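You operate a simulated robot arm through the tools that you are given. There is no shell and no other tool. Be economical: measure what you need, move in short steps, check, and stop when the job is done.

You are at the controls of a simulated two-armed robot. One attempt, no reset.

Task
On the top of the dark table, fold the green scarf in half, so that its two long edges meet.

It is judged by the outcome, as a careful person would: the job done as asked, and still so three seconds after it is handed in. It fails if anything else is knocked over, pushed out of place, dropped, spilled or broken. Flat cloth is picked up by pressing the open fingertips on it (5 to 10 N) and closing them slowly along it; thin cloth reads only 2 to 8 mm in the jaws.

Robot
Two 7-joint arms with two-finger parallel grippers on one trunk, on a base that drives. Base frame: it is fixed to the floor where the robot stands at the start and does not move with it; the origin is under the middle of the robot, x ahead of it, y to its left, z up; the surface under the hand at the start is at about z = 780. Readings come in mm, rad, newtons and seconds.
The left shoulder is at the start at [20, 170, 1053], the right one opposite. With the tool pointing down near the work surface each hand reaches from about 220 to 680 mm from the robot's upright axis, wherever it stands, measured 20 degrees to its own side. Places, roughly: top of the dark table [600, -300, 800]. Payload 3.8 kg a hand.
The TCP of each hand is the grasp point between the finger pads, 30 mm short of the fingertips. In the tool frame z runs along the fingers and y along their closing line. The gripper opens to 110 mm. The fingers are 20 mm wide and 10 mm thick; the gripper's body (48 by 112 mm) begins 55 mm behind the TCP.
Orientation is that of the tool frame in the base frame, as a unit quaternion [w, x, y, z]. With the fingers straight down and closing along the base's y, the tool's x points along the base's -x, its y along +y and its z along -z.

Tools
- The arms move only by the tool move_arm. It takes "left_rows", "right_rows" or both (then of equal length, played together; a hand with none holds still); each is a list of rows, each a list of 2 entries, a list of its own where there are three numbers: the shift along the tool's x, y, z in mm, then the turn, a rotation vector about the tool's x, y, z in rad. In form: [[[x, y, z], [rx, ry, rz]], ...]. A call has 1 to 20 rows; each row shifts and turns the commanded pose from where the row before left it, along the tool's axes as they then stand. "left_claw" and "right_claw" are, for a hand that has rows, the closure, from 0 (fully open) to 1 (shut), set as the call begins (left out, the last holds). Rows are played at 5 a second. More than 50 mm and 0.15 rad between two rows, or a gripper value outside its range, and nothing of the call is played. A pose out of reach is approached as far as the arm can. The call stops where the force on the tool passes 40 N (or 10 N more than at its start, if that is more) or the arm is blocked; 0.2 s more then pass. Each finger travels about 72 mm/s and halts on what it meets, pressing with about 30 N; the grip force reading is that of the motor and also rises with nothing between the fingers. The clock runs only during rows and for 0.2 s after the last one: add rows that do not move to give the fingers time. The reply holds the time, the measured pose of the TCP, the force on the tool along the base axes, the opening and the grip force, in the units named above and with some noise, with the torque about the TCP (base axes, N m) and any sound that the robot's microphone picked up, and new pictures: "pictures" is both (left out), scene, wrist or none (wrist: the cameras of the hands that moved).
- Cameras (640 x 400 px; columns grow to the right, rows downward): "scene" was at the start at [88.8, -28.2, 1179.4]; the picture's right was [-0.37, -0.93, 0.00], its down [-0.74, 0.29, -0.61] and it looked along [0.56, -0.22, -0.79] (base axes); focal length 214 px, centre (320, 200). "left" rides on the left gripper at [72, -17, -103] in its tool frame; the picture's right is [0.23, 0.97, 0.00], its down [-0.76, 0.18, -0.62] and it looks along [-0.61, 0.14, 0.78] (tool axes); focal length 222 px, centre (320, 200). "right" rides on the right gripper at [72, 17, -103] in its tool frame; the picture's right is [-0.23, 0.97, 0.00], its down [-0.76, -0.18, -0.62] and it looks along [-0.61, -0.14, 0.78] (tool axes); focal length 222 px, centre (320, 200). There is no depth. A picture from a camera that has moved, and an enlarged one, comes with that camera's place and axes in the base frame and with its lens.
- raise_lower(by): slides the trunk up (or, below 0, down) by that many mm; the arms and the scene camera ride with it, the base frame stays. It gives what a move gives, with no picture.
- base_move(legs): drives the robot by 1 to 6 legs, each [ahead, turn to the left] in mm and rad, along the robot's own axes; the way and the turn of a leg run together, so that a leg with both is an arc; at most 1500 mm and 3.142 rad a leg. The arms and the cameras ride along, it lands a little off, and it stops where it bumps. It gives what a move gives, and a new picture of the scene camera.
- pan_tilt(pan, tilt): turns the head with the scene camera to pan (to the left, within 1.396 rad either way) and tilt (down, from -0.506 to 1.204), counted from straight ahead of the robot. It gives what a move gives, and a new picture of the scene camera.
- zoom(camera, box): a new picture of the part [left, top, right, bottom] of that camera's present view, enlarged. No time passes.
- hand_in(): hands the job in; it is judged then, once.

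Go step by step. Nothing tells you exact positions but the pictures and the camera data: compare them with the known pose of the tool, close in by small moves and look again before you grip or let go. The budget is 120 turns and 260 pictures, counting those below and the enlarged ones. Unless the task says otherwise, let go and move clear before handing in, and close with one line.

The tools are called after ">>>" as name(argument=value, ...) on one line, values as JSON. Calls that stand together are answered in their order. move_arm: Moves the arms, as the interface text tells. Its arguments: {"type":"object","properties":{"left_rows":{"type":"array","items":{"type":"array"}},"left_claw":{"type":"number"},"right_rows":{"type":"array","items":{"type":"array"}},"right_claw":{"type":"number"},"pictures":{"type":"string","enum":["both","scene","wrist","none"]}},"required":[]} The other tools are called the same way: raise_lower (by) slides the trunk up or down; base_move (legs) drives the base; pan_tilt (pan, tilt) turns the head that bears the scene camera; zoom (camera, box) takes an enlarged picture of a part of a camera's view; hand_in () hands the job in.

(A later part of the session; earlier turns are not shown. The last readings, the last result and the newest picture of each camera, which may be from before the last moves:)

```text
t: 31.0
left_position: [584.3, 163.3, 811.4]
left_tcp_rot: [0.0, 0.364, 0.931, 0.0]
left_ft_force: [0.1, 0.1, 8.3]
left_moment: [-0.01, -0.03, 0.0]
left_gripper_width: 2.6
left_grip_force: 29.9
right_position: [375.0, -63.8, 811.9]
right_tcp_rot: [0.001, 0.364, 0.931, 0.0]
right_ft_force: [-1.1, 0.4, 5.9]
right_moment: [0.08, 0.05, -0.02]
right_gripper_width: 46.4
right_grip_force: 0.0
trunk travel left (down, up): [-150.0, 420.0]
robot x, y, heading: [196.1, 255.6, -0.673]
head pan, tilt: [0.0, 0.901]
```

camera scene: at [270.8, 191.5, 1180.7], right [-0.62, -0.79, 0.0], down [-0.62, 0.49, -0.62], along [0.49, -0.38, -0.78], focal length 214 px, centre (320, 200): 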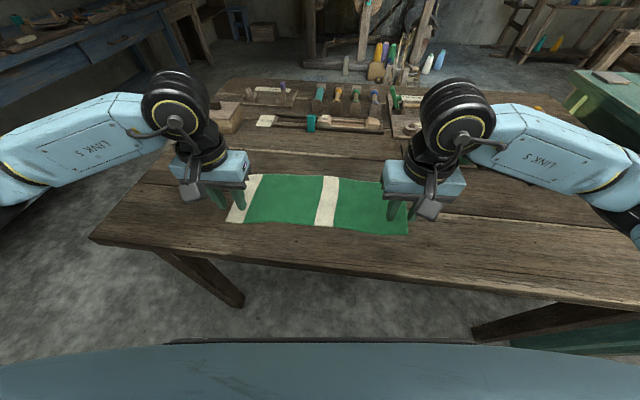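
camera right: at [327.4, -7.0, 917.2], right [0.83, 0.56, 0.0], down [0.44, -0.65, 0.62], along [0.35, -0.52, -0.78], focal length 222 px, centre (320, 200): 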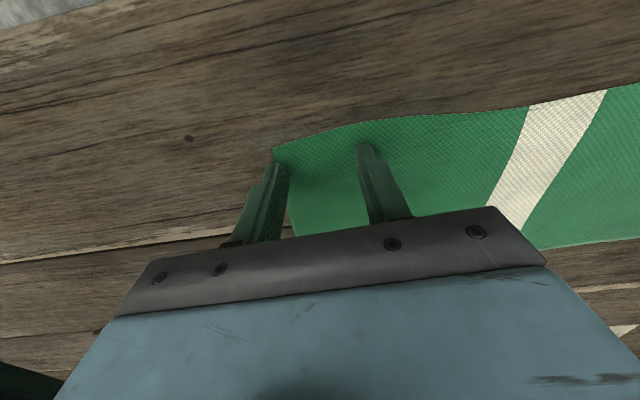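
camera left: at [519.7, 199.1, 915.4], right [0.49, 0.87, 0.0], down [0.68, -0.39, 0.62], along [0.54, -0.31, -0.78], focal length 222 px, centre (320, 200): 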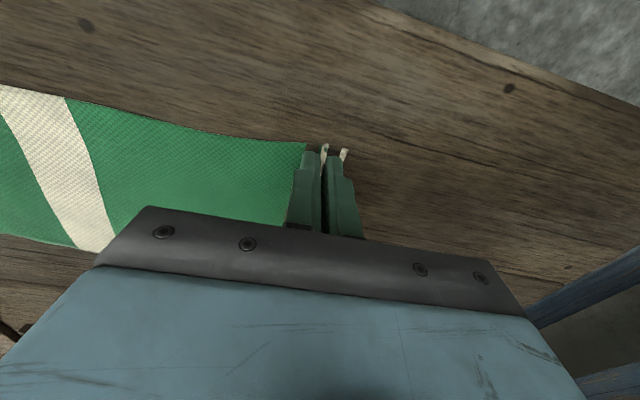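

At 5.9 N, I'll close in small steps.

>>> move_arm(right_rows=[[[0, 0, 0], [0, 0, 0]]], right_claw=0.62, pictures="none")

>>> move_arm(right_rows=[[[0, 0, 0], [0, 0, 0]]], right_claw=0.66, pictures="none")

>>> move_arm(right_rows=[[[0, 0, 0], [0, 0, 0]]], right_claw=0.7, pictures="wrist")

```text
t: 31.4
left_position: [584.6, 162.9, 811.7]
left_tcp_rot: [0.0, 0.364, 0.931, 0.0]
left_ft_force: [-0.3, -1.0, 7.9]
left_moment: [0.01, 0.03, -0.05]
left_gripper_width: 2.5
left_grip_force: 30.0
right_position: [374.7, -64.8, 811.0]
right_tcp_rot: [0.001, 0.364, 0.931, -0.001]
right_ft_force: [0.6, 1.1, 6.4]
right_moment: [0.03, -0.04, 0.0]
right_gripper_width: 41.4
right_grip_force: 0.1
trunk travel left (down, up): [-150.0, 420.0]
robot x, y, heading: [194.6, 252.0, -0.67]
head pan, tilt: [0.0, 0.901]
```

```text
t: 31.8
left_position: [584.4, 163.7, 811.1]
left_tcp_rot: [0.0, 0.364, 0.931, 0.0]
left_ft_force: [-0.9, -0.5, 7.8]
left_moment: [-0.05, 0.01, 0.02]
left_gripper_width: 2.5
left_grip_force: 30.4
right_position: [375.2, -64.0, 812.0]
right_tcp_rot: [0.001, 0.366, 0.931, 0.0]
right_ft_force: [1.2, 1.6, 7.7]
right_moment: [0.02, -0.04, -0.07]
right_gripper_width: 37.4
right_grip_force: 0.1
trunk travel left (down, up): [-150.0, 420.0]
robot x, y, heading: [193.8, 252.1, -0.664]
head pan, tilt: [0.0, 0.901]
```

```text
t: 32.2
left_position: [583.4, 162.9, 811.9]
left_tcp_rot: [0.001, 0.364, 0.931, 0.0]
left_ft_force: [-0.5, -0.4, 7.8]
left_moment: [-0.03, 0.01, -0.03]
left_gripper_width: 2.6
left_grip_force: 29.6
right_position: [375.4, -64.4, 813.6]
right_tcp_rot: [0.001, 0.365, 0.931, -0.001]
right_ft_force: [2.2, 1.5, 8.7]
right_moment: [0.07, -0.06, 0.01]
right_gripper_width: 33.4
right_grip_force: 0.4
trunk travel left (down, up): [-150.0, 420.0]
robot x, y, heading: [197.4, 249.4, -0.666]
head pan, tilt: [0.0, 0.901]
camera right: at [331.9, -2.7, 914.3], right [0.83, 0.56, 0.0], down [0.44, -0.65, 0.62], along [0.35, -0.52, -0.78], focal length 222 px, centre (320, 200)
```

right: 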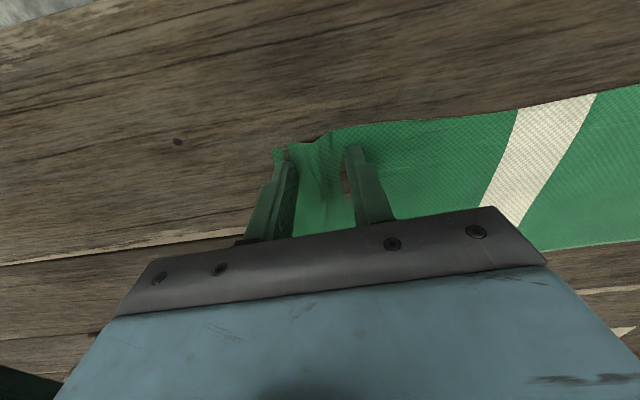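

A ruck is rising on the right now, so I'll keep closing.

>>> move_arm(right_rows=[[[0, 0, 0], [0, 0, 0]]], right_claw=0.74, pictures="none")

>>> move_arm(right_rows=[[[0, 0, 0], [0, 0, 0]]], right_claw=0.79, pictures="none")

>>> move_arm(right_rows=[[[0, 0, 0], [0, 0, 0]]], right_claw=0.84, pictures="none")

>>> move_arm(right_rows=[[[0, 0, 0], [0, 0, 0]]], right_claw=0.9, pictures="none")

>>> move_arm(right_rows=[[[0, 0, 0], [0, 0, 0]], [[0, 0, 0], [0, 0, 0]], [[0, 0, 0], [0, 0, 0]]], right_claw=1, pictures="wrist")

```text
t: 32.6
left_position: [583.9, 162.7, 811.5]
left_tcp_rot: [0.0, 0.364, 0.931, 0.0]
left_ft_force: [-1.6, -0.6, 7.5]
left_moment: [-0.06, 0.07, 0.0]
left_gripper_width: 2.4
left_grip_force: 29.5
right_position: [373.9, -63.9, 812.3]
right_tcp_rot: [0.001, 0.365, 0.931, 0.0]
right_ft_force: [3.0, 2.4, 10.2]
right_moment: [0.1, -0.13, 0.0]
right_gripper_width: 29.4
right_grip_force: 0.6
trunk travel left (down, up): [-150.0, 420.0]
robot x, y, heading: [194.1, 247.9, -0.673]
head pan, tilt: [0.0, 0.901]
```

```text
t: 33.0
left_position: [582.6, 163.0, 811.5]
left_tcp_rot: [0.0, 0.364, 0.931, -0.001]
left_ft_force: [-0.4, -1.8, 6.9]
left_moment: [-0.06, 0.04, -0.02]
left_gripper_width: 2.5
left_grip_force: 30.4
right_position: [374.9, -63.7, 811.3]
right_tcp_rot: [0.0, 0.365, 0.931, 0.0]
right_ft_force: [0.7, 0.7, 10.8]
right_moment: [0.0, -0.01, -0.03]
right_gripper_width: 22.5
right_grip_force: 0.1
trunk travel left (down, up): [-150.0, 420.0]
robot x, y, heading: [196.6, 250.7, -0.67]
head pan, tilt: [0.0, 0.901]
```

```text
t: 33.4
left_position: [585.5, 162.7, 811.1]
left_tcp_rot: [0.0, 0.365, 0.931, 0.001]
left_ft_force: [-1.6, -2.0, 7.3]
left_moment: [-0.07, 0.02, -0.02]
left_gripper_width: 2.5
left_grip_force: 30.2
right_position: [374.8, -64.5, 812.1]
right_tcp_rot: [0.001, 0.365, 0.931, 0.0]
right_ft_force: [1.2, 1.9, 11.9]
right_moment: [0.04, -0.07, 0.01]
right_gripper_width: 18.4
right_grip_force: 0.4
trunk travel left (down, up): [-150.0, 420.0]
robot x, y, heading: [199.1, 252.0, -0.671]
head pan, tilt: [0.0, 0.901]
```

```text
t: 33.8
left_position: [583.8, 163.1, 811.5]
left_tcp_rot: [0.0, 0.364, 0.931, 0.0]
left_ft_force: [-3.8, -4.6, 7.2]
left_moment: [-0.11, 0.07, -0.04]
left_gripper_width: 2.5
left_grip_force: 30.0
right_position: [374.6, -63.9, 811.7]
right_tcp_rot: [0.001, 0.364, 0.931, 0.0]
right_ft_force: [4.1, 3.9, 9.8]
right_moment: [0.14, -0.14, -0.06]
right_gripper_width: 10.9
right_grip_force: 4.6
trunk travel left (down, up): [-150.0, 420.0]
robot x, y, heading: [194.1, 252.2, -0.67]
head pan, tilt: [0.0, 0.901]
```

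```text
t: 34.6
left_position: [584.2, 162.8, 811.3]
left_tcp_rot: [0.0, 0.365, 0.931, -0.001]
left_ft_force: [-9.2, -10.6, 6.9]
left_moment: [-0.3, 0.27, -0.07]
left_gripper_width: 2.5
left_grip_force: 30.2
right_position: [375.0, -63.2, 811.9]
right_tcp_rot: [0.001, 0.364, 0.932, 0.001]
right_ft_force: [11.0, 11.6, 8.3]
right_moment: [0.37, -0.35, -0.01]
right_gripper_width: 2.7
right_grip_force: 30.2
trunk travel left (down, up): [-150.0, 420.0]
robot x, y, heading: [199.2, 252.0, -0.673]
head pan, tilt: [0.0, 0.901]
camera right: at [331.9, -2.3, 914.3], right [0.83, 0.56, 0.0], down [0.44, -0.65, 0.62], along [0.35, -0.52, -0.78], focal length 222 px, centre (320, 200)
```

right: 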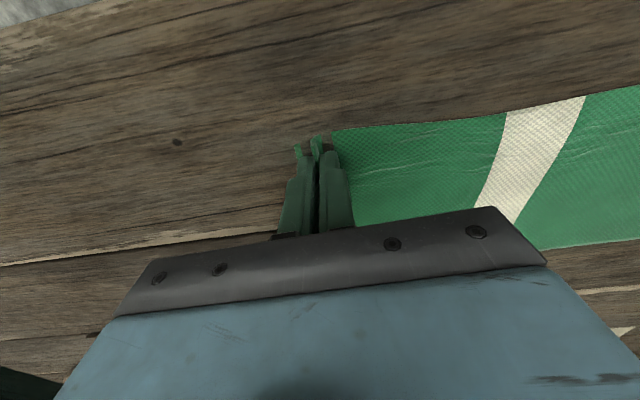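

Both hands now hold cloth (about 2.5 mm each) with the near edge taut. I'll relax the tension slightly and play the first half of a semicircular fold arc.

>>> move_arm(left_rows=[[[0, -3, 0], [0, 0, 0]], [[-1.1, -0.3, -8], [0, 0, 0]], [[-1.1, -0.3, -8], [0, 0, 0]], [[-3.2, -0.3, -7.5], [0, 0, 0]], [[-3.2, -0.3, -7.5], [0, 0, 0]], [[-5.1, -0.3, -6.4], [0, 0, 0]], [[-5.1, -0.3, -6.4], [0, 0, 0]], [[-6.6, -0.3, -5], [0, 0, 0]], [[-6.6, -0.3, -5], [0, 0, 0]], [[-7.7, -0.4, -3.1], [0, 0, 0]], [[-7.7, -0.4, -3.1], [0, 0, 0]], [[-8.3, -0.4, -1], [0, 0, 0]], [[-8.3, -0.4, -1], [0, 0, 0]]], right_rows=[[[0, 3, 0], [0, 0, 0]], [[-1.1, -0.3, -8], [0, 0, 0]], [[-1.1, -0.3, -8], [0, 0, 0]], [[-3.2, -0.3, -7.5], [0, 0, 0]], [[-3.2, -0.3, -7.5], [0, 0, 0]], [[-5.1, -0.3, -6.4], [0, 0, 0]], [[-5.1, -0.3, -6.4], [0, 0, 0]], [[-6.6, -0.3, -5], [0, 0, 0]], [[-6.6, -0.3, -5], [0, 0, 0]], [[-7.7, -0.4, -3.1], [0, 0, 0]], [[-7.7, -0.4, -3.1], [0, 0, 0]], [[-8.3, -0.4, -1], [0, 0, 0]], [[-8.3, -0.4, -1], [0, 0, 0]]])

```text
t: 37.4
left_position: [625.7, 113.8, 872.5]
left_tcp_rot: [0.0, 0.364, 0.931, 0.0]
left_ft_force: [-2.2, -1.5, -0.5]
left_moment: [-0.08, 0.09, -0.03]
left_gripper_width: 2.4
left_grip_force: 30.9
right_position: [422.2, -110.0, 874.4]
right_tcp_rot: [0.0, 0.364, 0.931, 0.0]
right_ft_force: [2.1, 2.6, 0.8]
right_moment: [0.08, -0.09, -0.02]
right_gripper_width: 2.6
right_grip_force: 29.7
trunk travel left (down, up): [-150.0, 420.0]
robot x, y, heading: [193.9, 255.8, -0.666]
head pan, tilt: [0.0, 0.901]
camera scene: at [270.8, 191.4, 1180.7], right [-0.62, -0.79, 0.0], down [-0.62, 0.49, -0.62], along [0.49, -0.38, -0.78], focal length 214 px, centre (320, 200)
camera right: at [379.3, -47.9, 976.9], right [0.83, 0.56, 0.0], down [0.44, -0.65, 0.62], along [0.35, -0.52, -0.78], focal length 222 px, centre (320, 200)
camera left: at [562.0, 149.6, 976.1], right [0.49, 0.87, 0.0], down [0.68, -0.39, 0.62], along [0.54, -0.31, -0.78], focal length 222 px, centre (320, 200)
```

scene: 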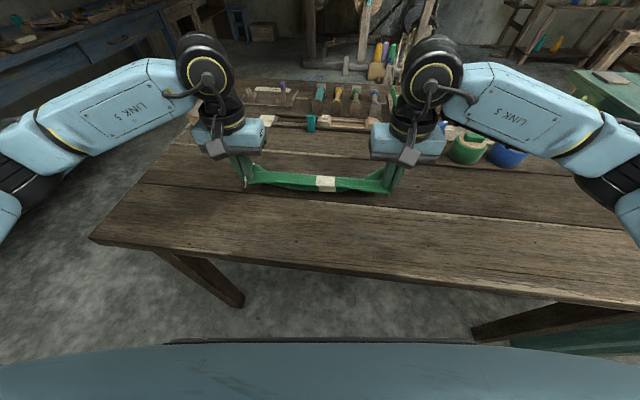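
right: 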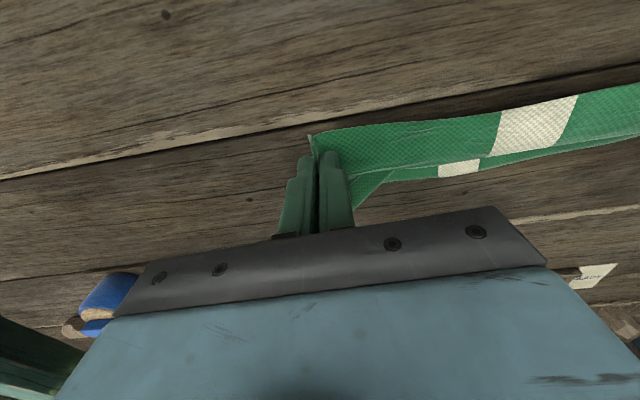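
left: 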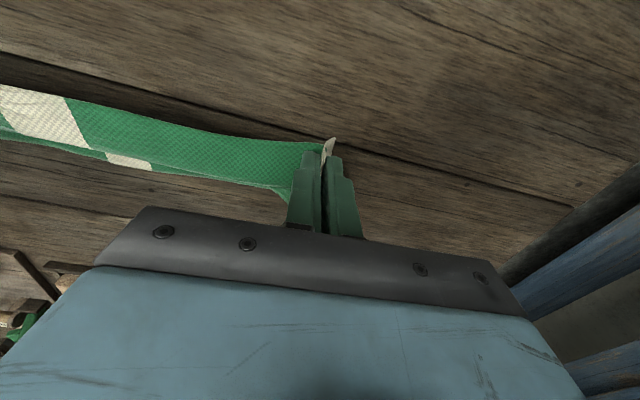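

>>> zoom(camera="scene", box=[210, 120, 430, 240])

```text
2.91 times, centred on (320, 180) of scene
camera zoom: at [270.8, 191.4, 1180.7], right [-0.62, -0.79, 0.0], down [-0.62, 0.49, -0.62], along [0.49, -0.38, -0.78], focal length 624 px, centre (320, 258)
```

zoom: 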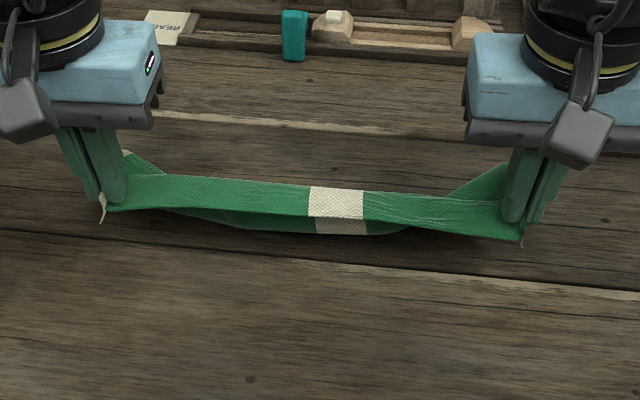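

The cloth is standing up on its mid-line, as intended. Next is the second half of the arc, down onto the far edge.

>>> move_arm(left_rows=[[[-8.3, -0.4, 1], [0, 0, 0]], [[-8.3, -0.4, 1], [0, 0, 0]], [[-7.7, -0.4, 3.1], [0, 0, 0]], [[-7.7, -0.4, 3.1], [0, 0, 0]], [[-6.6, -0.3, 5], [0, 0, 0]], [[-6.6, -0.3, 5], [0, 0, 0]], [[-5.1, -0.3, 6.4], [0, 0, 0]], [[-5.1, -0.3, 6.4], [0, 0, 0]], [[-3.2, -0.3, 7.5], [0, 0, 0]], [[-3.2, -0.3, 7.5], [0, 0, 0]], [[-1.1, -0.3, 6], [0, 0, 0]]], right_rows=[[[-8.3, -0.4, 1], [0, 0, 0]], [[-8.3, -0.4, 1], [0, 0, 0]], [[-7.7, -0.4, 3.1], [0, 0, 0]], [[-7.7, -0.4, 3.1], [0, 0, 0]], [[-6.6, -0.3, 5], [0, 0, 0]], [[-6.6, -0.3, 5], [0, 0, 0]], [[-5.1, -0.3, 6.4], [0, 0, 0]], [[-5.1, -0.3, 6.4], [0, 0, 0]], [[-3.2, -0.3, 7.5], [0, 0, 0]], [[-3.2, -0.3, 7.5], [0, 0, 0]], [[-1.1, -0.3, 6], [0, 0, 0]]])

>>> zoom(camera="scene", box=[210, 120, 430, 240])

```text
t: 39.8
left_position: [669.8, 67.9, 821.7]
left_tcp_rot: [0.0, 0.363, 0.932, 0.0]
left_ft_force: [-2.5, -1.7, 1.2]
left_moment: [-0.08, 0.09, -0.03]
left_gripper_width: 2.3
left_grip_force: 29.7
right_position: [463.2, -153.3, 820.9]
right_tcp_rot: [0.0, 0.364, 0.931, 0.0]
right_ft_force: [3.0, 2.8, 0.5]
right_moment: [0.1, -0.08, 0.01]
right_gripper_width: 2.5
right_grip_force: 29.8
trunk travel left (down, up): [-150.0, 420.0]
robot x, y, heading: [197.3, 253.2, -0.667]
head pan, tilt: [0.0, 0.901]
camera scene: at [270.7, 191.5, 1180.7], right [-0.62, -0.79, 0.0], down [-0.62, 0.49, -0.62], along [0.49, -0.38, -0.78], focal length 214 px, centre (320, 200)
camera right: at [421.8, -92.1, 924.0], right [0.83, 0.56, 0.0], down [0.44, -0.65, 0.62], along [0.35, -0.52, -0.78], focal length 222 px, centre (320, 200)
camera left: at [605.8, 103.9, 925.6], right [0.49, 0.87, 0.0], down [0.68, -0.39, 0.62], along [0.54, -0.31, -0.78], focal length 222 px, centre (320, 200)
```

scene: 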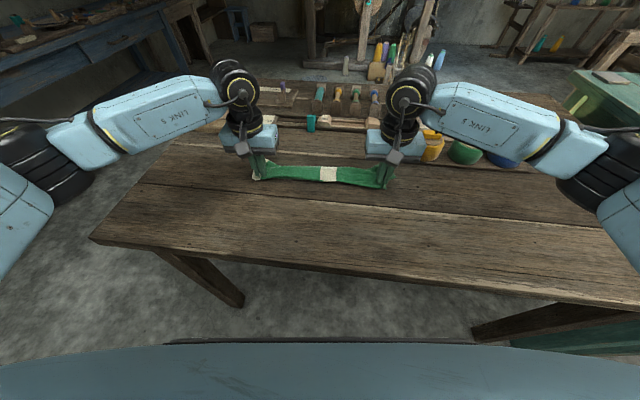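
right: 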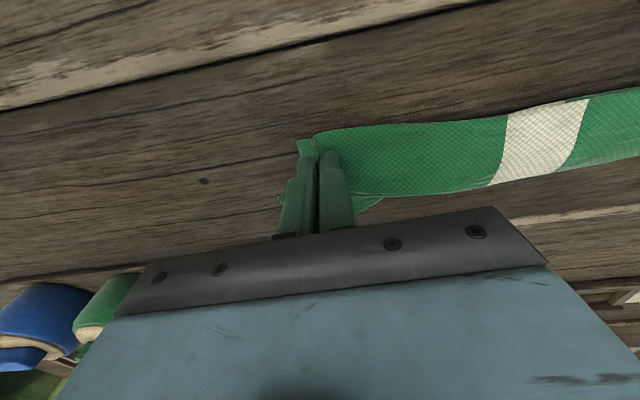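
left: 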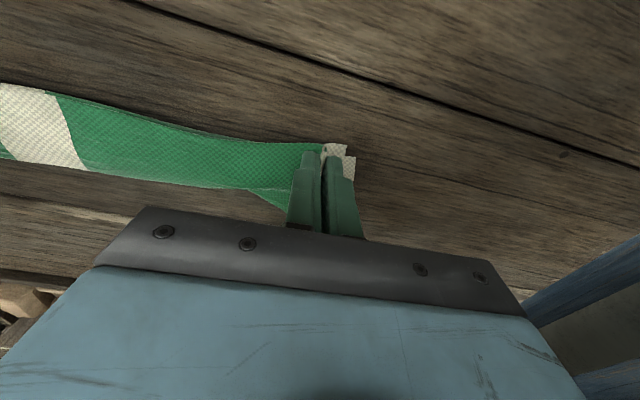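

```text
2.91 times, centred on (320, 180) of scene
camera zoom: at [270.7, 191.5, 1180.7], right [-0.62, -0.79, 0.0], down [-0.62, 0.49, -0.62], along [0.49, -0.38, -0.78], focal length 624 px, centre (320, 258)
```

zoom: 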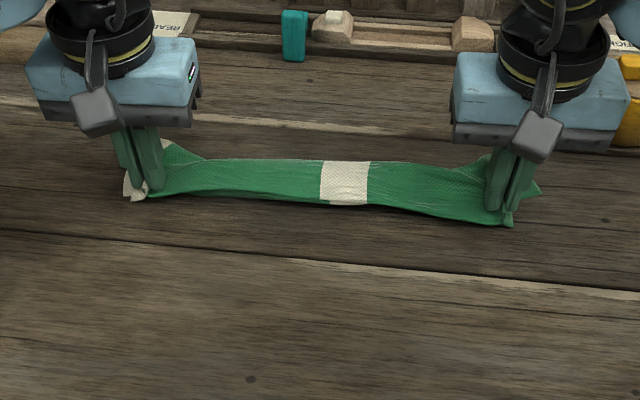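

The hands reached the target line, but the visible band is narrower than expected; the lower layer may have slid forward. I'll look closely before doing anything else.

>>> zoom(camera="left", box=[0, 60, 380, 260])

>>> zoom(camera="right", box=[260, 60, 640, 260])

>>> zoom(camera="scene", box=[240, 155, 400, 205])

```text
1.68 times, centred on (190, 160) of left
camera zoom: at [605.8, 103.9, 925.6], right [0.49, 0.87, 0.0], down [0.68, -0.39, 0.62], along [0.54, -0.31, -0.78], focal length 374 px, centre (539, 267)
```

zoom: 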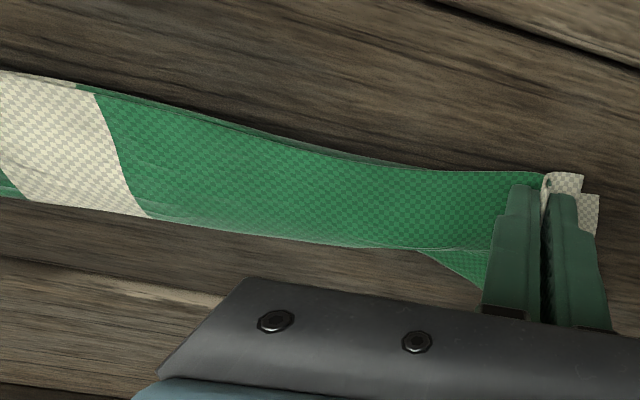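

```text
1.68 times, centred on (450, 160) of right
camera zoom: at [421.8, -92.1, 924.0], right [0.83, 0.56, 0.0], down [0.44, -0.65, 0.62], along [0.35, -0.52, -0.78], focal length 374 px, centre (101, 267)
```

zoom: 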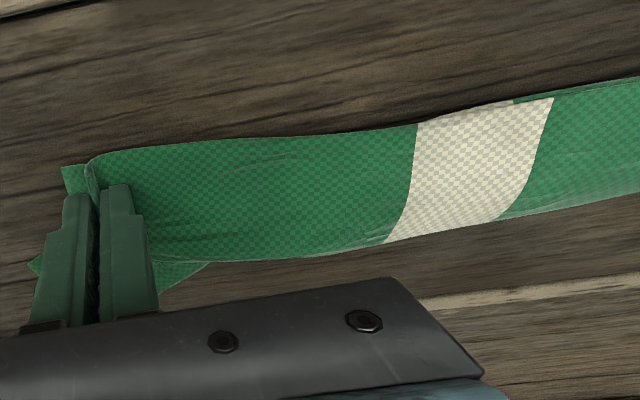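

```text
4.00 times, centred on (320, 180) of scene
camera zoom: at [270.7, 191.5, 1180.7], right [-0.62, -0.79, 0.0], down [-0.62, 0.49, -0.62], along [0.49, -0.38, -0.78], focal length 858 px, centre (320, 280)
```

zoom: 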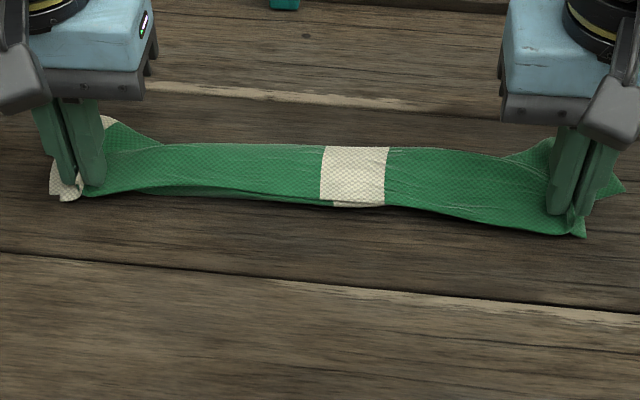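

The pads hold the cloth so that it leaves the hand pointing forward, so it doubles back in a Z instead of flipping, and the lower layer got dragged about 45 mm. I'll unfold by reversing the arc, then regrip with the closing line across the edge so the cloth hinges at the fingertips.

>>> move_arm(left_rows=[[[2.2, 0.3, -12], [0, 0, 0]], [[6.4, 0.3, -15], [0, 0, 0]], [[10.2, 0.3, -12.8], [0, 0, 0]], [[13.2, 0.3, -10], [0, 0, 0]], [[15.4, 0.3, -6.2], [0, 0, 0]], [[16.6, 0.3, -2], [0, 0, 0]], [[16.6, 0.3, 2], [0, 0, 0]], [[15.4, 0.3, 6.2], [0, 0, 0]], [[13.2, 0.3, 10], [0, 0, 0]], [[10.2, 0.3, 12.8], [0, 0, 0]], [[8, 0.3, 12], [0, 0, 0]], [[8, 0.3, 8], [0, 0, 0]]], right_rows=[[[2.2, 0.3, -12], [0, 0, 0]], [[6.4, 0.3, -15], [0, 0, 0]], [[10.2, 0.3, -12.8], [0, 0, 0]], [[13.2, 0.3, -10], [0, 0, 0]], [[15.4, 0.3, -6.2], [0, 0, 0]], [[16.6, 0.3, -2], [0, 0, 0]], [[16.6, 0.3, 2], [0, 0, 0]], [[15.4, 0.3, 6.2], [0, 0, 0]], [[13.2, 0.3, 10], [0, 0, 0]], [[10.2, 0.3, 12.8], [0, 0, 0]], [[8, 0.3, 12], [0, 0, 0]], [[8, 0.3, 8], [0, 0, 0]]], pictures="none")

>>> zoom(camera="scene", box=[210, 130, 430, 260])

```text
t: 42.4
left_position: [573.7, 162.6, 828.0]
left_tcp_rot: [0.001, 0.364, 0.932, 0.0]
left_ft_force: [-1.7, -3.2, 0.6]
left_moment: [-0.03, 0.07, -0.02]
left_gripper_width: 2.5
left_grip_force: 30.1
right_position: [368.6, -59.8, 829.0]
right_tcp_rot: [0.0, 0.365, 0.931, 0.001]
right_ft_force: [2.3, 1.8, 0.0]
right_moment: [0.06, -0.04, -0.02]
right_gripper_width: 2.7
right_grip_force: 30.2
trunk travel left (down, up): [-150.0, 420.0]
robot x, y, heading: [198.1, 251.3, -0.668]
head pan, tilt: [0.0, 0.901]
```

```text
2.91 times, centred on (320, 195) of scene
camera zoom: at [270.7, 191.5, 1180.7], right [-0.62, -0.79, 0.0], down [-0.62, 0.49, -0.62], along [0.49, -0.38, -0.78], focal length 624 px, centre (320, 214)
```

zoom: 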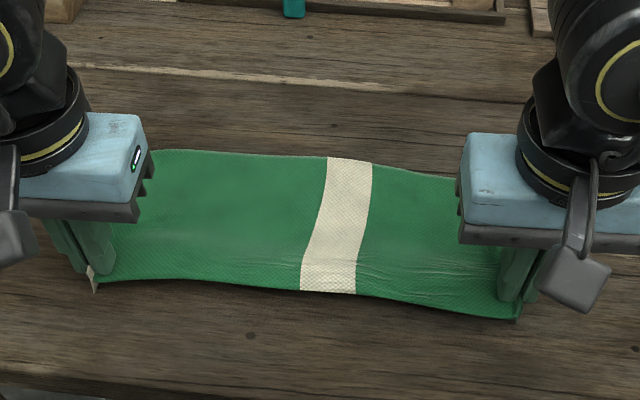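

It unfolded cleanly. I'll set the edge back down and open the fingers slowly, letting the gathered cloth spread flat.

>>> move_arm(left_rows=[[[0, 0, 8], [0, 0, 0]], [[0, 0, 7], [0, 0, 0]], [[0, 0, 0], [0, 0, 0]]], right_rows=[[[0, 0, 8], [0, 0, 0]], [[0, 0, 8], [0, 0, 0]], [[0, 0, 0], [0, 0, 0]]], pictures="none")

>>> move_arm(left_rows=[[[0, 0, 0], [0, 0, 0]], [[0, 0, 0], [0, 0, 0]]], right_rows=[[[0, 0, 0], [0, 0, 0]], [[0, 0, 0], [0, 0, 0]]], left_claw=0.85, right_claw=0.85, pictures="none")

>>> move_arm(left_rows=[[[0, 0, 0], [0, 0, 0]], [[0, 0, 0], [0, 0, 0]]], right_rows=[[[0, 0, 0], [0, 0, 0]], [[0, 0, 0], [0, 0, 0]]], left_claw=0.6, right_claw=0.6, pictures="wrist")

```text
t: 43.2
left_position: [573.3, 162.2, 812.4]
left_tcp_rot: [0.0, 0.364, 0.931, 0.0]
left_ft_force: [-1.7, -1.9, 0.1]
left_moment: [-0.03, 0.07, -0.04]
left_gripper_width: 2.7
left_grip_force: 30.0
right_position: [367.1, -59.6, 812.0]
right_tcp_rot: [0.001, 0.365, 0.931, 0.001]
right_ft_force: [2.2, 1.6, -0.2]
right_moment: [0.08, -0.06, -0.03]
right_gripper_width: 2.5
right_grip_force: 30.1
trunk travel left (down, up): [-150.0, 420.0]
robot x, y, heading: [198.1, 254.1, -0.671]
head pan, tilt: [0.0, 0.901]
```

```text
t: 43.8
left_position: [573.5, 161.9, 812.4]
left_tcp_rot: [0.0, 0.364, 0.931, 0.001]
left_ft_force: [-0.3, 0.4, 0.4]
left_moment: [-0.04, -0.02, -0.02]
left_gripper_width: 16.8
left_grip_force: 0.0
right_position: [369.2, -58.6, 812.2]
right_tcp_rot: [0.001, 0.365, 0.931, 0.0]
right_ft_force: [-0.2, -0.2, 0.5]
right_moment: [-0.03, -0.01, 0.02]
right_gripper_width: 16.0
right_grip_force: 0.1
trunk travel left (down, up): [-150.0, 420.0]
robot x, y, heading: [193.5, 253.6, -0.665]
head pan, tilt: [0.0, 0.901]
```

```text
t: 44.4
left_position: [575.3, 160.8, 811.9]
left_tcp_rot: [0.0, 0.364, 0.931, 0.0]
left_ft_force: [-0.1, 0.2, 0.7]
left_moment: [0.02, 0.0, 0.01]
left_gripper_width: 43.8
left_grip_force: 0.0
right_position: [366.9, -59.2, 812.6]
right_tcp_rot: [0.0, 0.364, 0.931, 0.0]
right_ft_force: [-0.1, 0.3, 0.0]
right_moment: [0.03, 0.0, 0.01]
right_gripper_width: 44.3
right_grip_force: 0.1
trunk travel left (down, up): [-150.0, 420.0]
robot x, y, heading: [195.0, 251.8, -0.67]
head pan, tilt: [0.0, 0.901]
camera right: at [325.3, 3.1, 915.9], right [0.83, 0.56, 0.0], down [0.44, -0.65, 0.62], along [0.35, -0.52, -0.78], focal length 222 px, centre (320, 200)
camera left: at [510.0, 197.8, 916.5], right [0.49, 0.87, 0.0], down [0.68, -0.39, 0.62], along [0.54, -0.31, -0.78], focal length 222 px, centre (320, 200)
```

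right: 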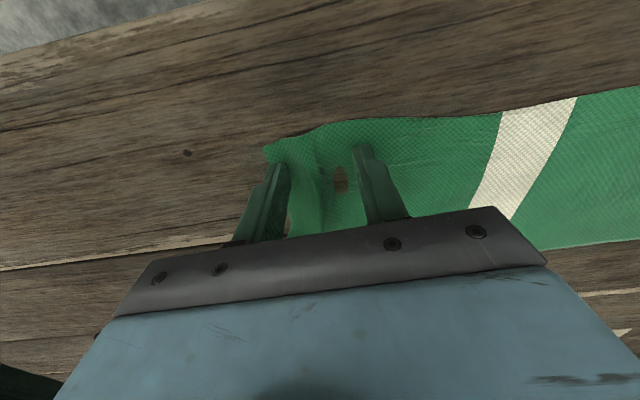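
left: 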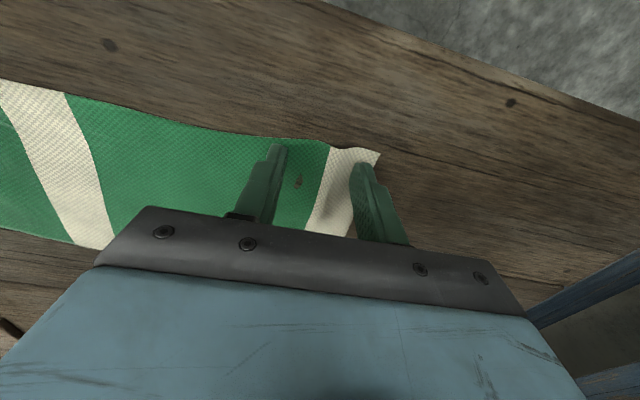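

The cloth has relaxed back to nearly flat. I'll lift and yaw both hands 90° so the fingers close across the edge.

>>> move_arm(left_rows=[[[0, 0, -20], [0, 0, 0]], [[0, 0, -20], [0, 0, 0]], [[0, 0, -10], [0, 0, 0.142]], [[0, 0, 0], [0, 0, 0.143]], [[0, 0, 0], [0, 0, 0.143]], [[0, 0, 0], [0, 0, 0.143]], [[0, 0, 0], [0, 0, 0.143]], [[0, 0, 0], [0, 0, 0.143]], [[0, 0, 0], [0, 0, 0.143]], [[0, 0, 0], [0, 0, 0.143]], [[0, 0, 0], [0, 0, 0.143]], [[0, 0, 0], [0, 0, 0.143]], [[0, 0, 0], [0, 0, 0.142]]], right_rows=[[[0, 0, -20], [0, 0, 0]], [[0, 0, -20], [0, 0, 0]], [[0, 0, -10], [0, 0, -0.142]], [[0, 0, 0], [0, 0, -0.143]], [[0, 0, 0], [0, 0, -0.143]], [[0, 0, 0], [0, 0, -0.143]], [[0, 0, 0], [0, 0, -0.143]], [[0, 0, 0], [0, 0, -0.143]], [[0, 0, 0], [0, 0, -0.143]], [[0, 0, 0], [0, 0, -0.143]], [[0, 0, 0], [0, 0, -0.143]], [[0, 0, 0], [0, 0, -0.143]], [[0, 0, 0], [0, 0, -0.142]]])

>>> zoom(camera="scene", box=[210, 130, 430, 260])

```text
t: 47.2
left_position: [531.4, 168.7, 844.0]
left_tcp_rot: [0.028, 0.872, 0.489, 0.005]
left_ft_force: [-0.2, 0.3, 0.3]
left_moment: [0.0, 0.02, 0.01]
left_gripper_width: 43.9
left_grip_force: 0.0
left hand out of reach, approached as far as the arm can: row 11, 12, 13
right_position: [349.6, -37.6, 858.1]
right_tcp_rot: [0.006, -0.401, 0.916, -0.018]
right_ft_force: [0.8, 0.6, -0.1]
right_moment: [-0.04, -0.01, 0.0]
right_gripper_width: 43.9
right_grip_force: 0.0
right hand out of reach, approached as far as the arm can: row 13
trunk travel left (down, up): [-150.0, 420.0]
robot x, y, heading: [195.2, 253.9, -0.67]
head pan, tilt: [0.0, 0.901]
camera scene: at [271.7, 193.2, 1180.9], right [-0.62, -0.79, 0.0], down [-0.62, 0.48, -0.62], along [0.49, -0.39, -0.78], focal length 214 px, centre (320, 200)
camera right: at [285.8, -77.6, 960.6], right [-0.56, 0.83, -0.04], down [0.63, 0.46, 0.63], along [0.54, 0.33, -0.78], focal length 222 px, centre (320, 200)
camera left: at [550.7, 243.9, 945.5], right [0.95, -0.31, 0.05], down [-0.27, -0.71, 0.65], along [-0.17, -0.62, -0.76], focal length 222 px, centre (320, 200)
```

scene: 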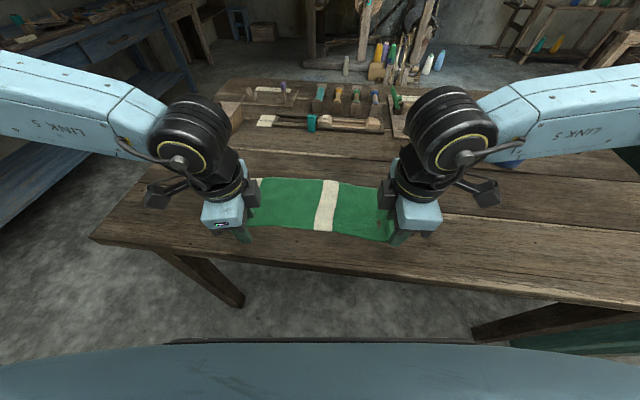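
right: 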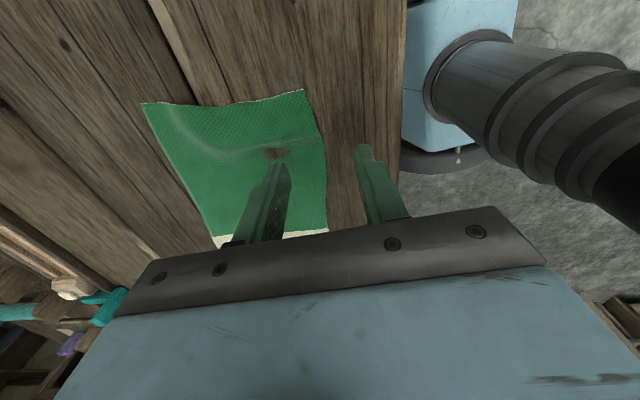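
left: 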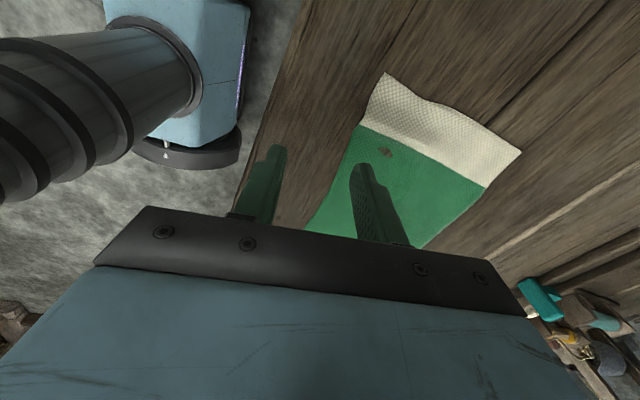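

```text
2.91 times, centred on (320, 195) of scene
camera zoom: at [271.7, 193.2, 1180.9], right [-0.62, -0.79, 0.0], down [-0.62, 0.48, -0.62], along [0.49, -0.39, -0.78], focal length 624 px, centre (320, 214)
```

zoom: 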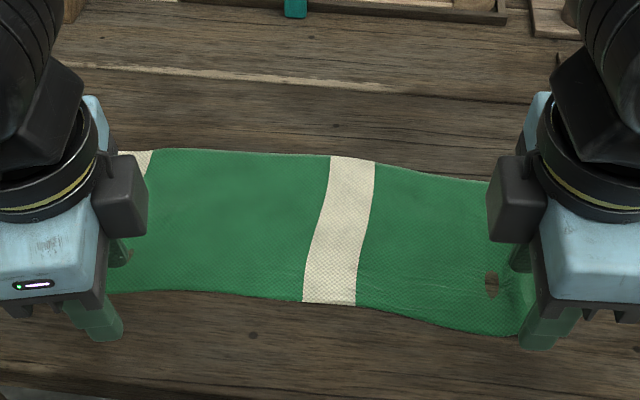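

The left wrist nears its limit at a 90° yaw. I'll back both hands off to about 70°, which is still mostly across the edge, and see where they land.

>>> move_arm(left_rows=[[[0, 0, 0], [0, 0, -0.12]], [[0, 0, 0], [0, 0, -0.12]], [[0, 0, 0], [0, 0, -0.12]], [[0, 0, 0], [0, 0, 0]]], right_rows=[[[0, 0, 0], [0, 0, 0.12]], [[0, 0, 0], [0, 0, 0.12]], [[0, 0, 0], [0, 0, 0.12]], [[0, 0, 0], [0, 0, 0]]], pictures="wrist")

```text
t: 48.2
left_position: [530.3, 166.1, 843.8]
left_tcp_rot: [0.028, 0.77, 0.637, 0.001]
left_ft_force: [-0.5, 0.3, -0.9]
left_moment: [-0.04, 0.01, -0.01]
left_gripper_width: 44.0
left_grip_force: 0.0
right_position: [349.6, -40.1, 857.2]
right_tcp_rot: [0.0, -0.229, 0.974, 0.0]
right_ft_force: [-0.7, 0.5, -0.1]
right_moment: [0.01, 0.02, 0.0]
right_gripper_width: 44.1
right_grip_force: 0.1
trunk travel left (down, up): [-150.0, 420.0]
robot x, y, heading: [192.2, 251.2, -0.665]
head pan, tilt: [0.0, 0.901]
camera right: at [277.2, -58.0, 960.5], right [-0.23, 0.97, 0.0], down [0.76, 0.18, 0.62], along [0.61, 0.14, -0.78], focal length 222 px, centre (320, 200)
camera left: at [523.6, 245.8, 944.6], right [1.0, 0.04, 0.03], down [0.01, -0.75, 0.66], along [0.05, -0.65, -0.75], focal length 222 px, centre (320, 200)
```

right: 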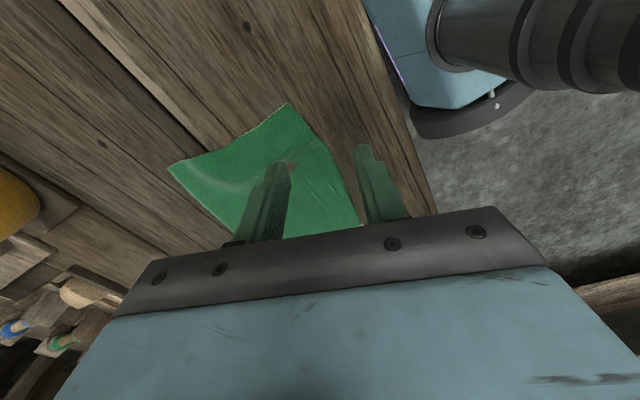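
left: 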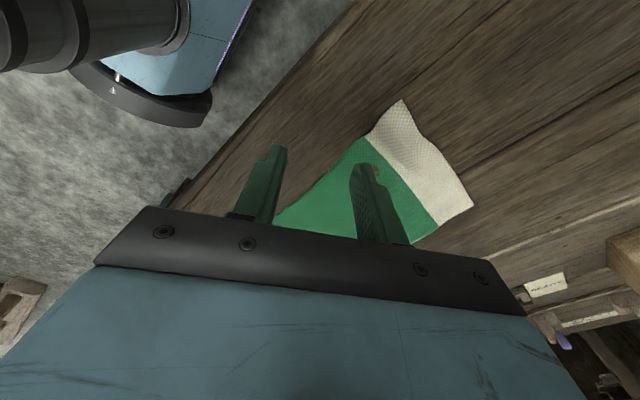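

The hands settled at roughly 60–70° of yaw. I'll correct the left's slight tilt and move both over the near edge at the two ends, with the outer finger just off the cloth and the inner finger on it.

>>> move_arm(left_rows=[[[0, 0, 0], [0.043, 0.036, 0]], [[11, 27.7, 0], [0, 0, 0]], [[11.2, 27.7, 0], [0, 0, 0]], [[0, 0, 7], [0, 0, 0.15]], [[0, 0, 7], [0, 0, 0]], [[0, 0, 0], [0, 0, 0]]], right_rows=[[[0, 0, 0], [0, 0, 0]], [[6, -14.6, 0], [0, 0, 0]], [[6.2, -14.6, 0], [0, 0, 0]], [[0, 0, 14], [0, 0, 0]], [[0, 0, 13], [0, 0, 0]], [[0, 0, 0], [0, 0, 0]]], pictures="wrist")

```text
t: 49.6
left_position: [589.6, 179.2, 829.8]
left_tcp_rot: [0.0, 0.801, 0.599, 0.002]
left_ft_force: [0.3, 0.0, -0.2]
left_moment: [-0.01, -0.01, -0.01]
left_gripper_width: 43.7
left_grip_force: 0.0
left hand out of reach, approached as far as the arm can: row 4
right_position: [351.5, -72.6, 830.7]
right_tcp_rot: [0.0, -0.231, 0.973, 0.0]
right_ft_force: [-0.7, 0.7, 0.8]
right_moment: [0.0, 0.04, -0.03]
right_gripper_width: 43.8
right_grip_force: 0.0
trunk travel left (down, up): [-150.0, 420.0]
robot x, y, heading: [198.5, 253.1, -0.673]
head pan, tilt: [0.0, 0.901]
camera right: at [278.7, -90.4, 933.0], right [-0.23, 0.97, 0.0], down [0.76, 0.18, 0.62], along [0.61, 0.14, -0.78], focal length 222 px, centre (320, 200)
camera left: at [592.9, 252.1, 933.6], right [1.0, -0.06, 0.0], down [-0.05, -0.78, 0.62], along [-0.03, -0.62, -0.78], focal length 222 px, centre (320, 200)
```

right: 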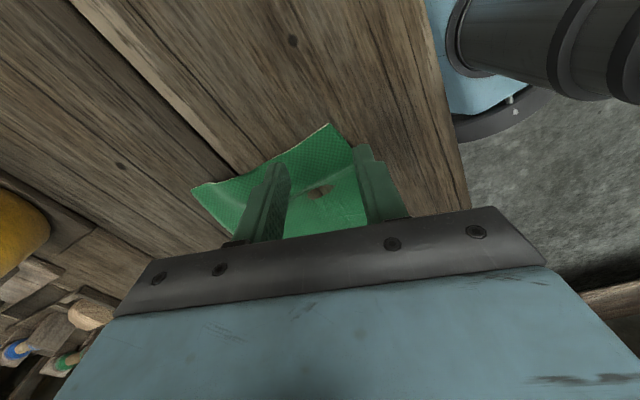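
left: 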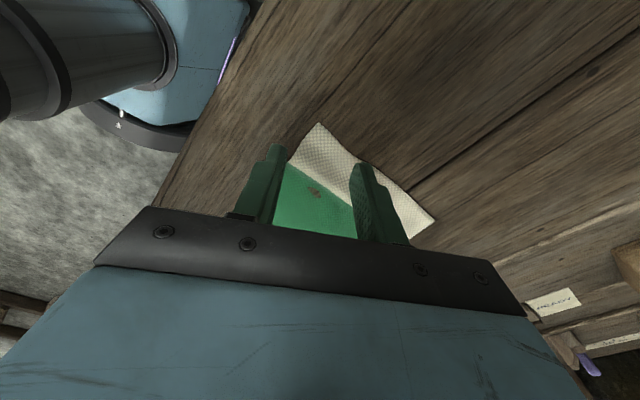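

Both grips straddle the edge as intended. I'll descend to a gentle press.

>>> move_arm(left_rows=[[[0, 0, 10], [0, 0, 0]], [[0, 0, 6], [0, 0, 0]], [[0, 0, 1], [0, 0, 0]], [[0, 0, 0.5], [0, 0, 0]], [[0, 0, 0], [0, 0, 0]]], right_rows=[[[0, 0, 10], [0, 0, 0]], [[0, 0, 6], [0, 0, 0]], [[0, 0, 1], [0, 0, 0]], [[0, 0, 0.7], [0, 0, 0]], [[0, 0, 0], [0, 0, 0]]], pictures="none")

```text
t: 50.8
left_position: [589.9, 178.8, 813.5]
left_tcp_rot: [-0.001, 0.801, 0.599, 0.0]
left_ft_force: [0.2, -0.3, 0.2]
left_moment: [-0.01, 0.0, 0.0]
left_gripper_width: 44.4
left_grip_force: 0.1
right_position: [351.0, -71.9, 812.2]
right_tcp_rot: [0.0, -0.23, 0.973, 0.0]
right_ft_force: [0.2, 0.4, -0.5]
right_moment: [0.0, -0.01, 0.03]
right_gripper_width: 44.0
right_grip_force: 0.2
trunk travel left (down, up): [-150.0, 420.0]
robot x, y, heading: [197.8, 249.6, -0.666]
head pan, tilt: [0.0, 0.901]
```

>>> move_arm(left_rows=[[[0, 0, 0.7], [0, 0, 0]], [[0, 0, 0.7], [0, 0, 0]], [[0, 0, 0], [0, 0, 0]], [[0, 0, 0], [0, 0, 0]]], right_rows=[[[0, 0, 0.6], [0, 0, 0]], [[0, 0, 0.4], [0, 0, 0]], [[0, 0, 0], [0, 0, 0]], [[0, 0, 0], [0, 0, 0]]], pictures="none")

```text
t: 51.8
left_position: [589.4, 178.6, 811.2]
left_tcp_rot: [0.001, 0.801, 0.599, 0.001]
left_ft_force: [0.0, -2.0, 7.2]
left_moment: [-0.11, -0.15, -0.03]
left_gripper_width: 44.0
left_grip_force: 0.0
right_position: [351.8, -71.0, 812.2]
right_tcp_rot: [0.001, -0.23, 0.973, -0.001]
right_ft_force: [1.0, -0.8, 8.4]
right_moment: [-0.1, -0.07, 0.0]
right_gripper_width: 44.0
right_grip_force: 0.2
trunk travel left (down, up): [-150.0, 420.0]
robot x, y, heading: [197.4, 253.3, -0.669]
head pan, tilt: [0.0, 0.901]
```

At 7–8 N on both, I'll close both in small steps.

>>> move_arm(left_rows=[[[0, 0, 0], [0, 0, 0]]], right_rows=[[[0, 0, 0], [0, 0, 0]]], left_claw=0.64, right_claw=0.64, pictures="none")

>>> move_arm(left_rows=[[[0, 0, 0], [0, 0, 0]]], right_rows=[[[0, 0, 0], [0, 0, 0]]], left_claw=0.68, right_claw=0.68, pictures="none")

>>> move_arm(left_rows=[[[0, 0, 0], [0, 0, 0]]], right_rows=[[[0, 0, 0], [0, 0, 0]]], left_claw=0.73, right_claw=0.73, pictures="wrist")

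```text
t: 52.2
left_position: [589.1, 178.9, 811.4]
left_tcp_rot: [0.001, 0.801, 0.598, 0.0]
left_ft_force: [-0.2, -0.9, 8.2]
left_moment: [-0.17, -0.2, 0.01]
left_gripper_width: 39.8
left_grip_force: 0.0
right_position: [351.9, -69.9, 812.4]
right_tcp_rot: [0.001, -0.23, 0.973, 0.001]
right_ft_force: [0.8, -0.2, 9.0]
right_moment: [-0.04, -0.08, 0.0]
right_gripper_width: 39.3
right_grip_force: 0.1
trunk travel left (down, up): [-150.0, 420.0]
robot x, y, heading: [198.4, 251.5, -0.667]
head pan, tilt: [0.0, 0.901]
```

```text
t: 52.6
left_position: [589.5, 180.5, 810.6]
left_tcp_rot: [0.0, 0.802, 0.598, 0.001]
left_ft_force: [-0.6, -1.2, 10.8]
left_moment: [-0.11, -0.21, -0.03]
left_gripper_width: 35.5
left_grip_force: 0.1
right_position: [351.2, -68.8, 811.5]
right_tcp_rot: [0.002, -0.23, 0.973, 0.001]
right_ft_force: [0.2, 0.1, 8.7]
right_moment: [0.01, -0.06, 0.03]
right_gripper_width: 34.7
right_grip_force: 0.0
trunk travel left (down, up): [-150.0, 420.0]
robot x, y, heading: [197.4, 252.2, -0.668]
head pan, tilt: [0.0, 0.901]
```

```text
t: 53.0
left_position: [588.3, 179.7, 811.9]
left_tcp_rot: [0.0, 0.801, 0.599, 0.001]
left_ft_force: [1.2, -1.2, 12.2]
left_moment: [-0.14, -0.22, 0.02]
left_gripper_width: 30.5
left_grip_force: 1.2
right_position: [350.8, -70.0, 810.8]
right_tcp_rot: [0.0, -0.23, 0.973, 0.0]
right_ft_force: [0.6, 0.1, 8.8]
right_moment: [-0.03, -0.06, 0.0]
right_gripper_width: 30.0
right_grip_force: 0.2
trunk travel left (down, up): [-150.0, 420.0]
robot x, y, heading: [197.8, 256.2, -0.663]
head pan, tilt: [0.0, 0.901]
camera right: at [278.2, -88.0, 914.2], right [-0.23, 0.97, 0.0], down [0.76, 0.18, 0.62], along [0.61, 0.14, -0.78], focal length 222 px, centre (320, 200)
camera left: at [593.1, 253.5, 915.3], right [1.0, -0.06, 0.0], down [-0.05, -0.78, 0.62], along [-0.03, -0.62, -0.78], focal length 222 px, centre (320, 200)
```

right: 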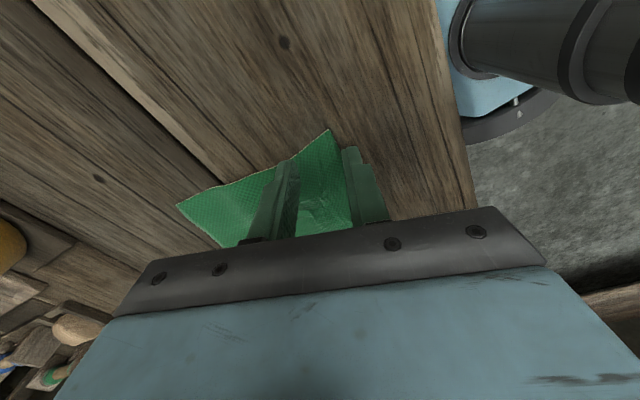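
left: 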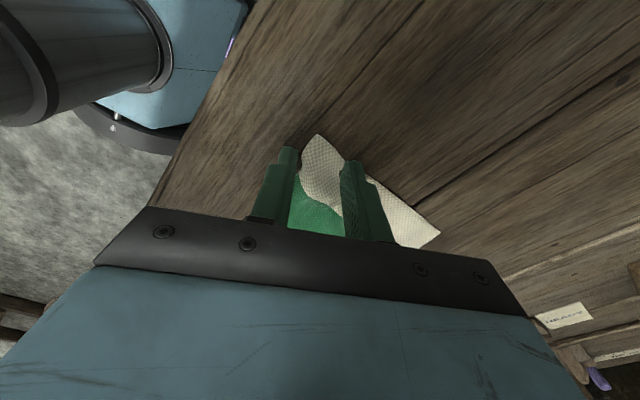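

The edge is starting to bunch against the outer fingers. I'll continue closing.

>>> move_arm(left_rows=[[[0, 0, -0.15], [0, 0, 0]]], right_rows=[[[0, 0, 0], [0, 0, 0]]], left_claw=0.78, right_claw=0.78, pictures="none")

>>> move_arm(left_rows=[[[0, 0, 0], [0, 0, 0]]], right_rows=[[[0, 0, 0], [0, 0, 0]]], left_claw=0.84, right_claw=0.84, pictures="wrist")

```text
t: 53.4
left_position: [587.8, 180.6, 810.8]
left_tcp_rot: [-0.001, 0.801, 0.598, 0.0]
left_ft_force: [-2.4, -0.6, 12.0]
left_moment: [-0.1, -0.07, -0.04]
left_gripper_width: 22.3
left_grip_force: 0.2
right_position: [351.0, -71.1, 811.9]
right_tcp_rot: [0.001, -0.23, 0.973, 0.0]
right_ft_force: [0.4, 0.4, 10.7]
right_moment: [-0.03, -0.06, -0.01]
right_gripper_width: 24.1
right_grip_force: 0.0
trunk travel left (down, up): [-150.0, 420.0]
robot x, y, heading: [193.4, 249.6, -0.664]
head pan, tilt: [0.0, 0.901]
```

```text
t: 53.8
left_position: [589.3, 180.0, 810.2]
left_tcp_rot: [0.0, 0.8, 0.599, 0.002]
left_ft_force: [-0.3, -0.8, 11.1]
left_moment: [-0.1, -0.15, 0.02]
left_gripper_width: 18.1
left_grip_force: 0.5
right_position: [351.0, -70.5, 810.1]
right_tcp_rot: [0.0, -0.23, 0.973, -0.001]
right_ft_force: [0.1, 0.4, 12.1]
right_moment: [-0.02, -0.05, -0.01]
right_gripper_width: 16.6
right_grip_force: 0.0
trunk travel left (down, up): [-150.0, 420.0]
robot x, y, heading: [194.8, 251.1, -0.671]
head pan, tilt: [0.0, 0.901]
camera right: at [278.1, -88.0, 914.2], right [-0.23, 0.97, 0.0], down [0.76, 0.18, 0.62], along [0.61, 0.14, -0.78], focal length 222 px, centre (320, 200)
camera left: at [593.0, 253.8, 915.3], right [1.0, -0.06, 0.0], down [-0.05, -0.78, 0.62], along [-0.03, -0.62, -0.78], focal length 222 px, centre (320, 200)
```

right: 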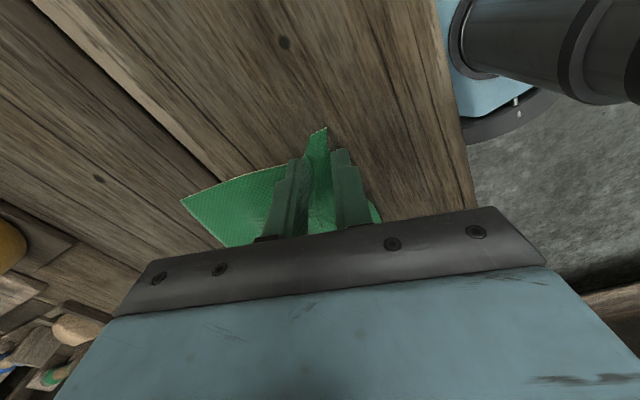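
left: 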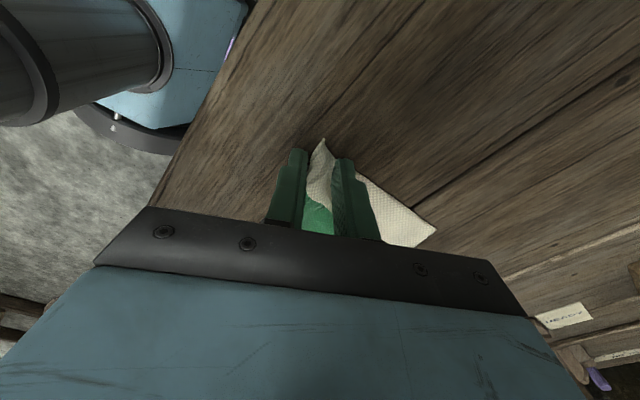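

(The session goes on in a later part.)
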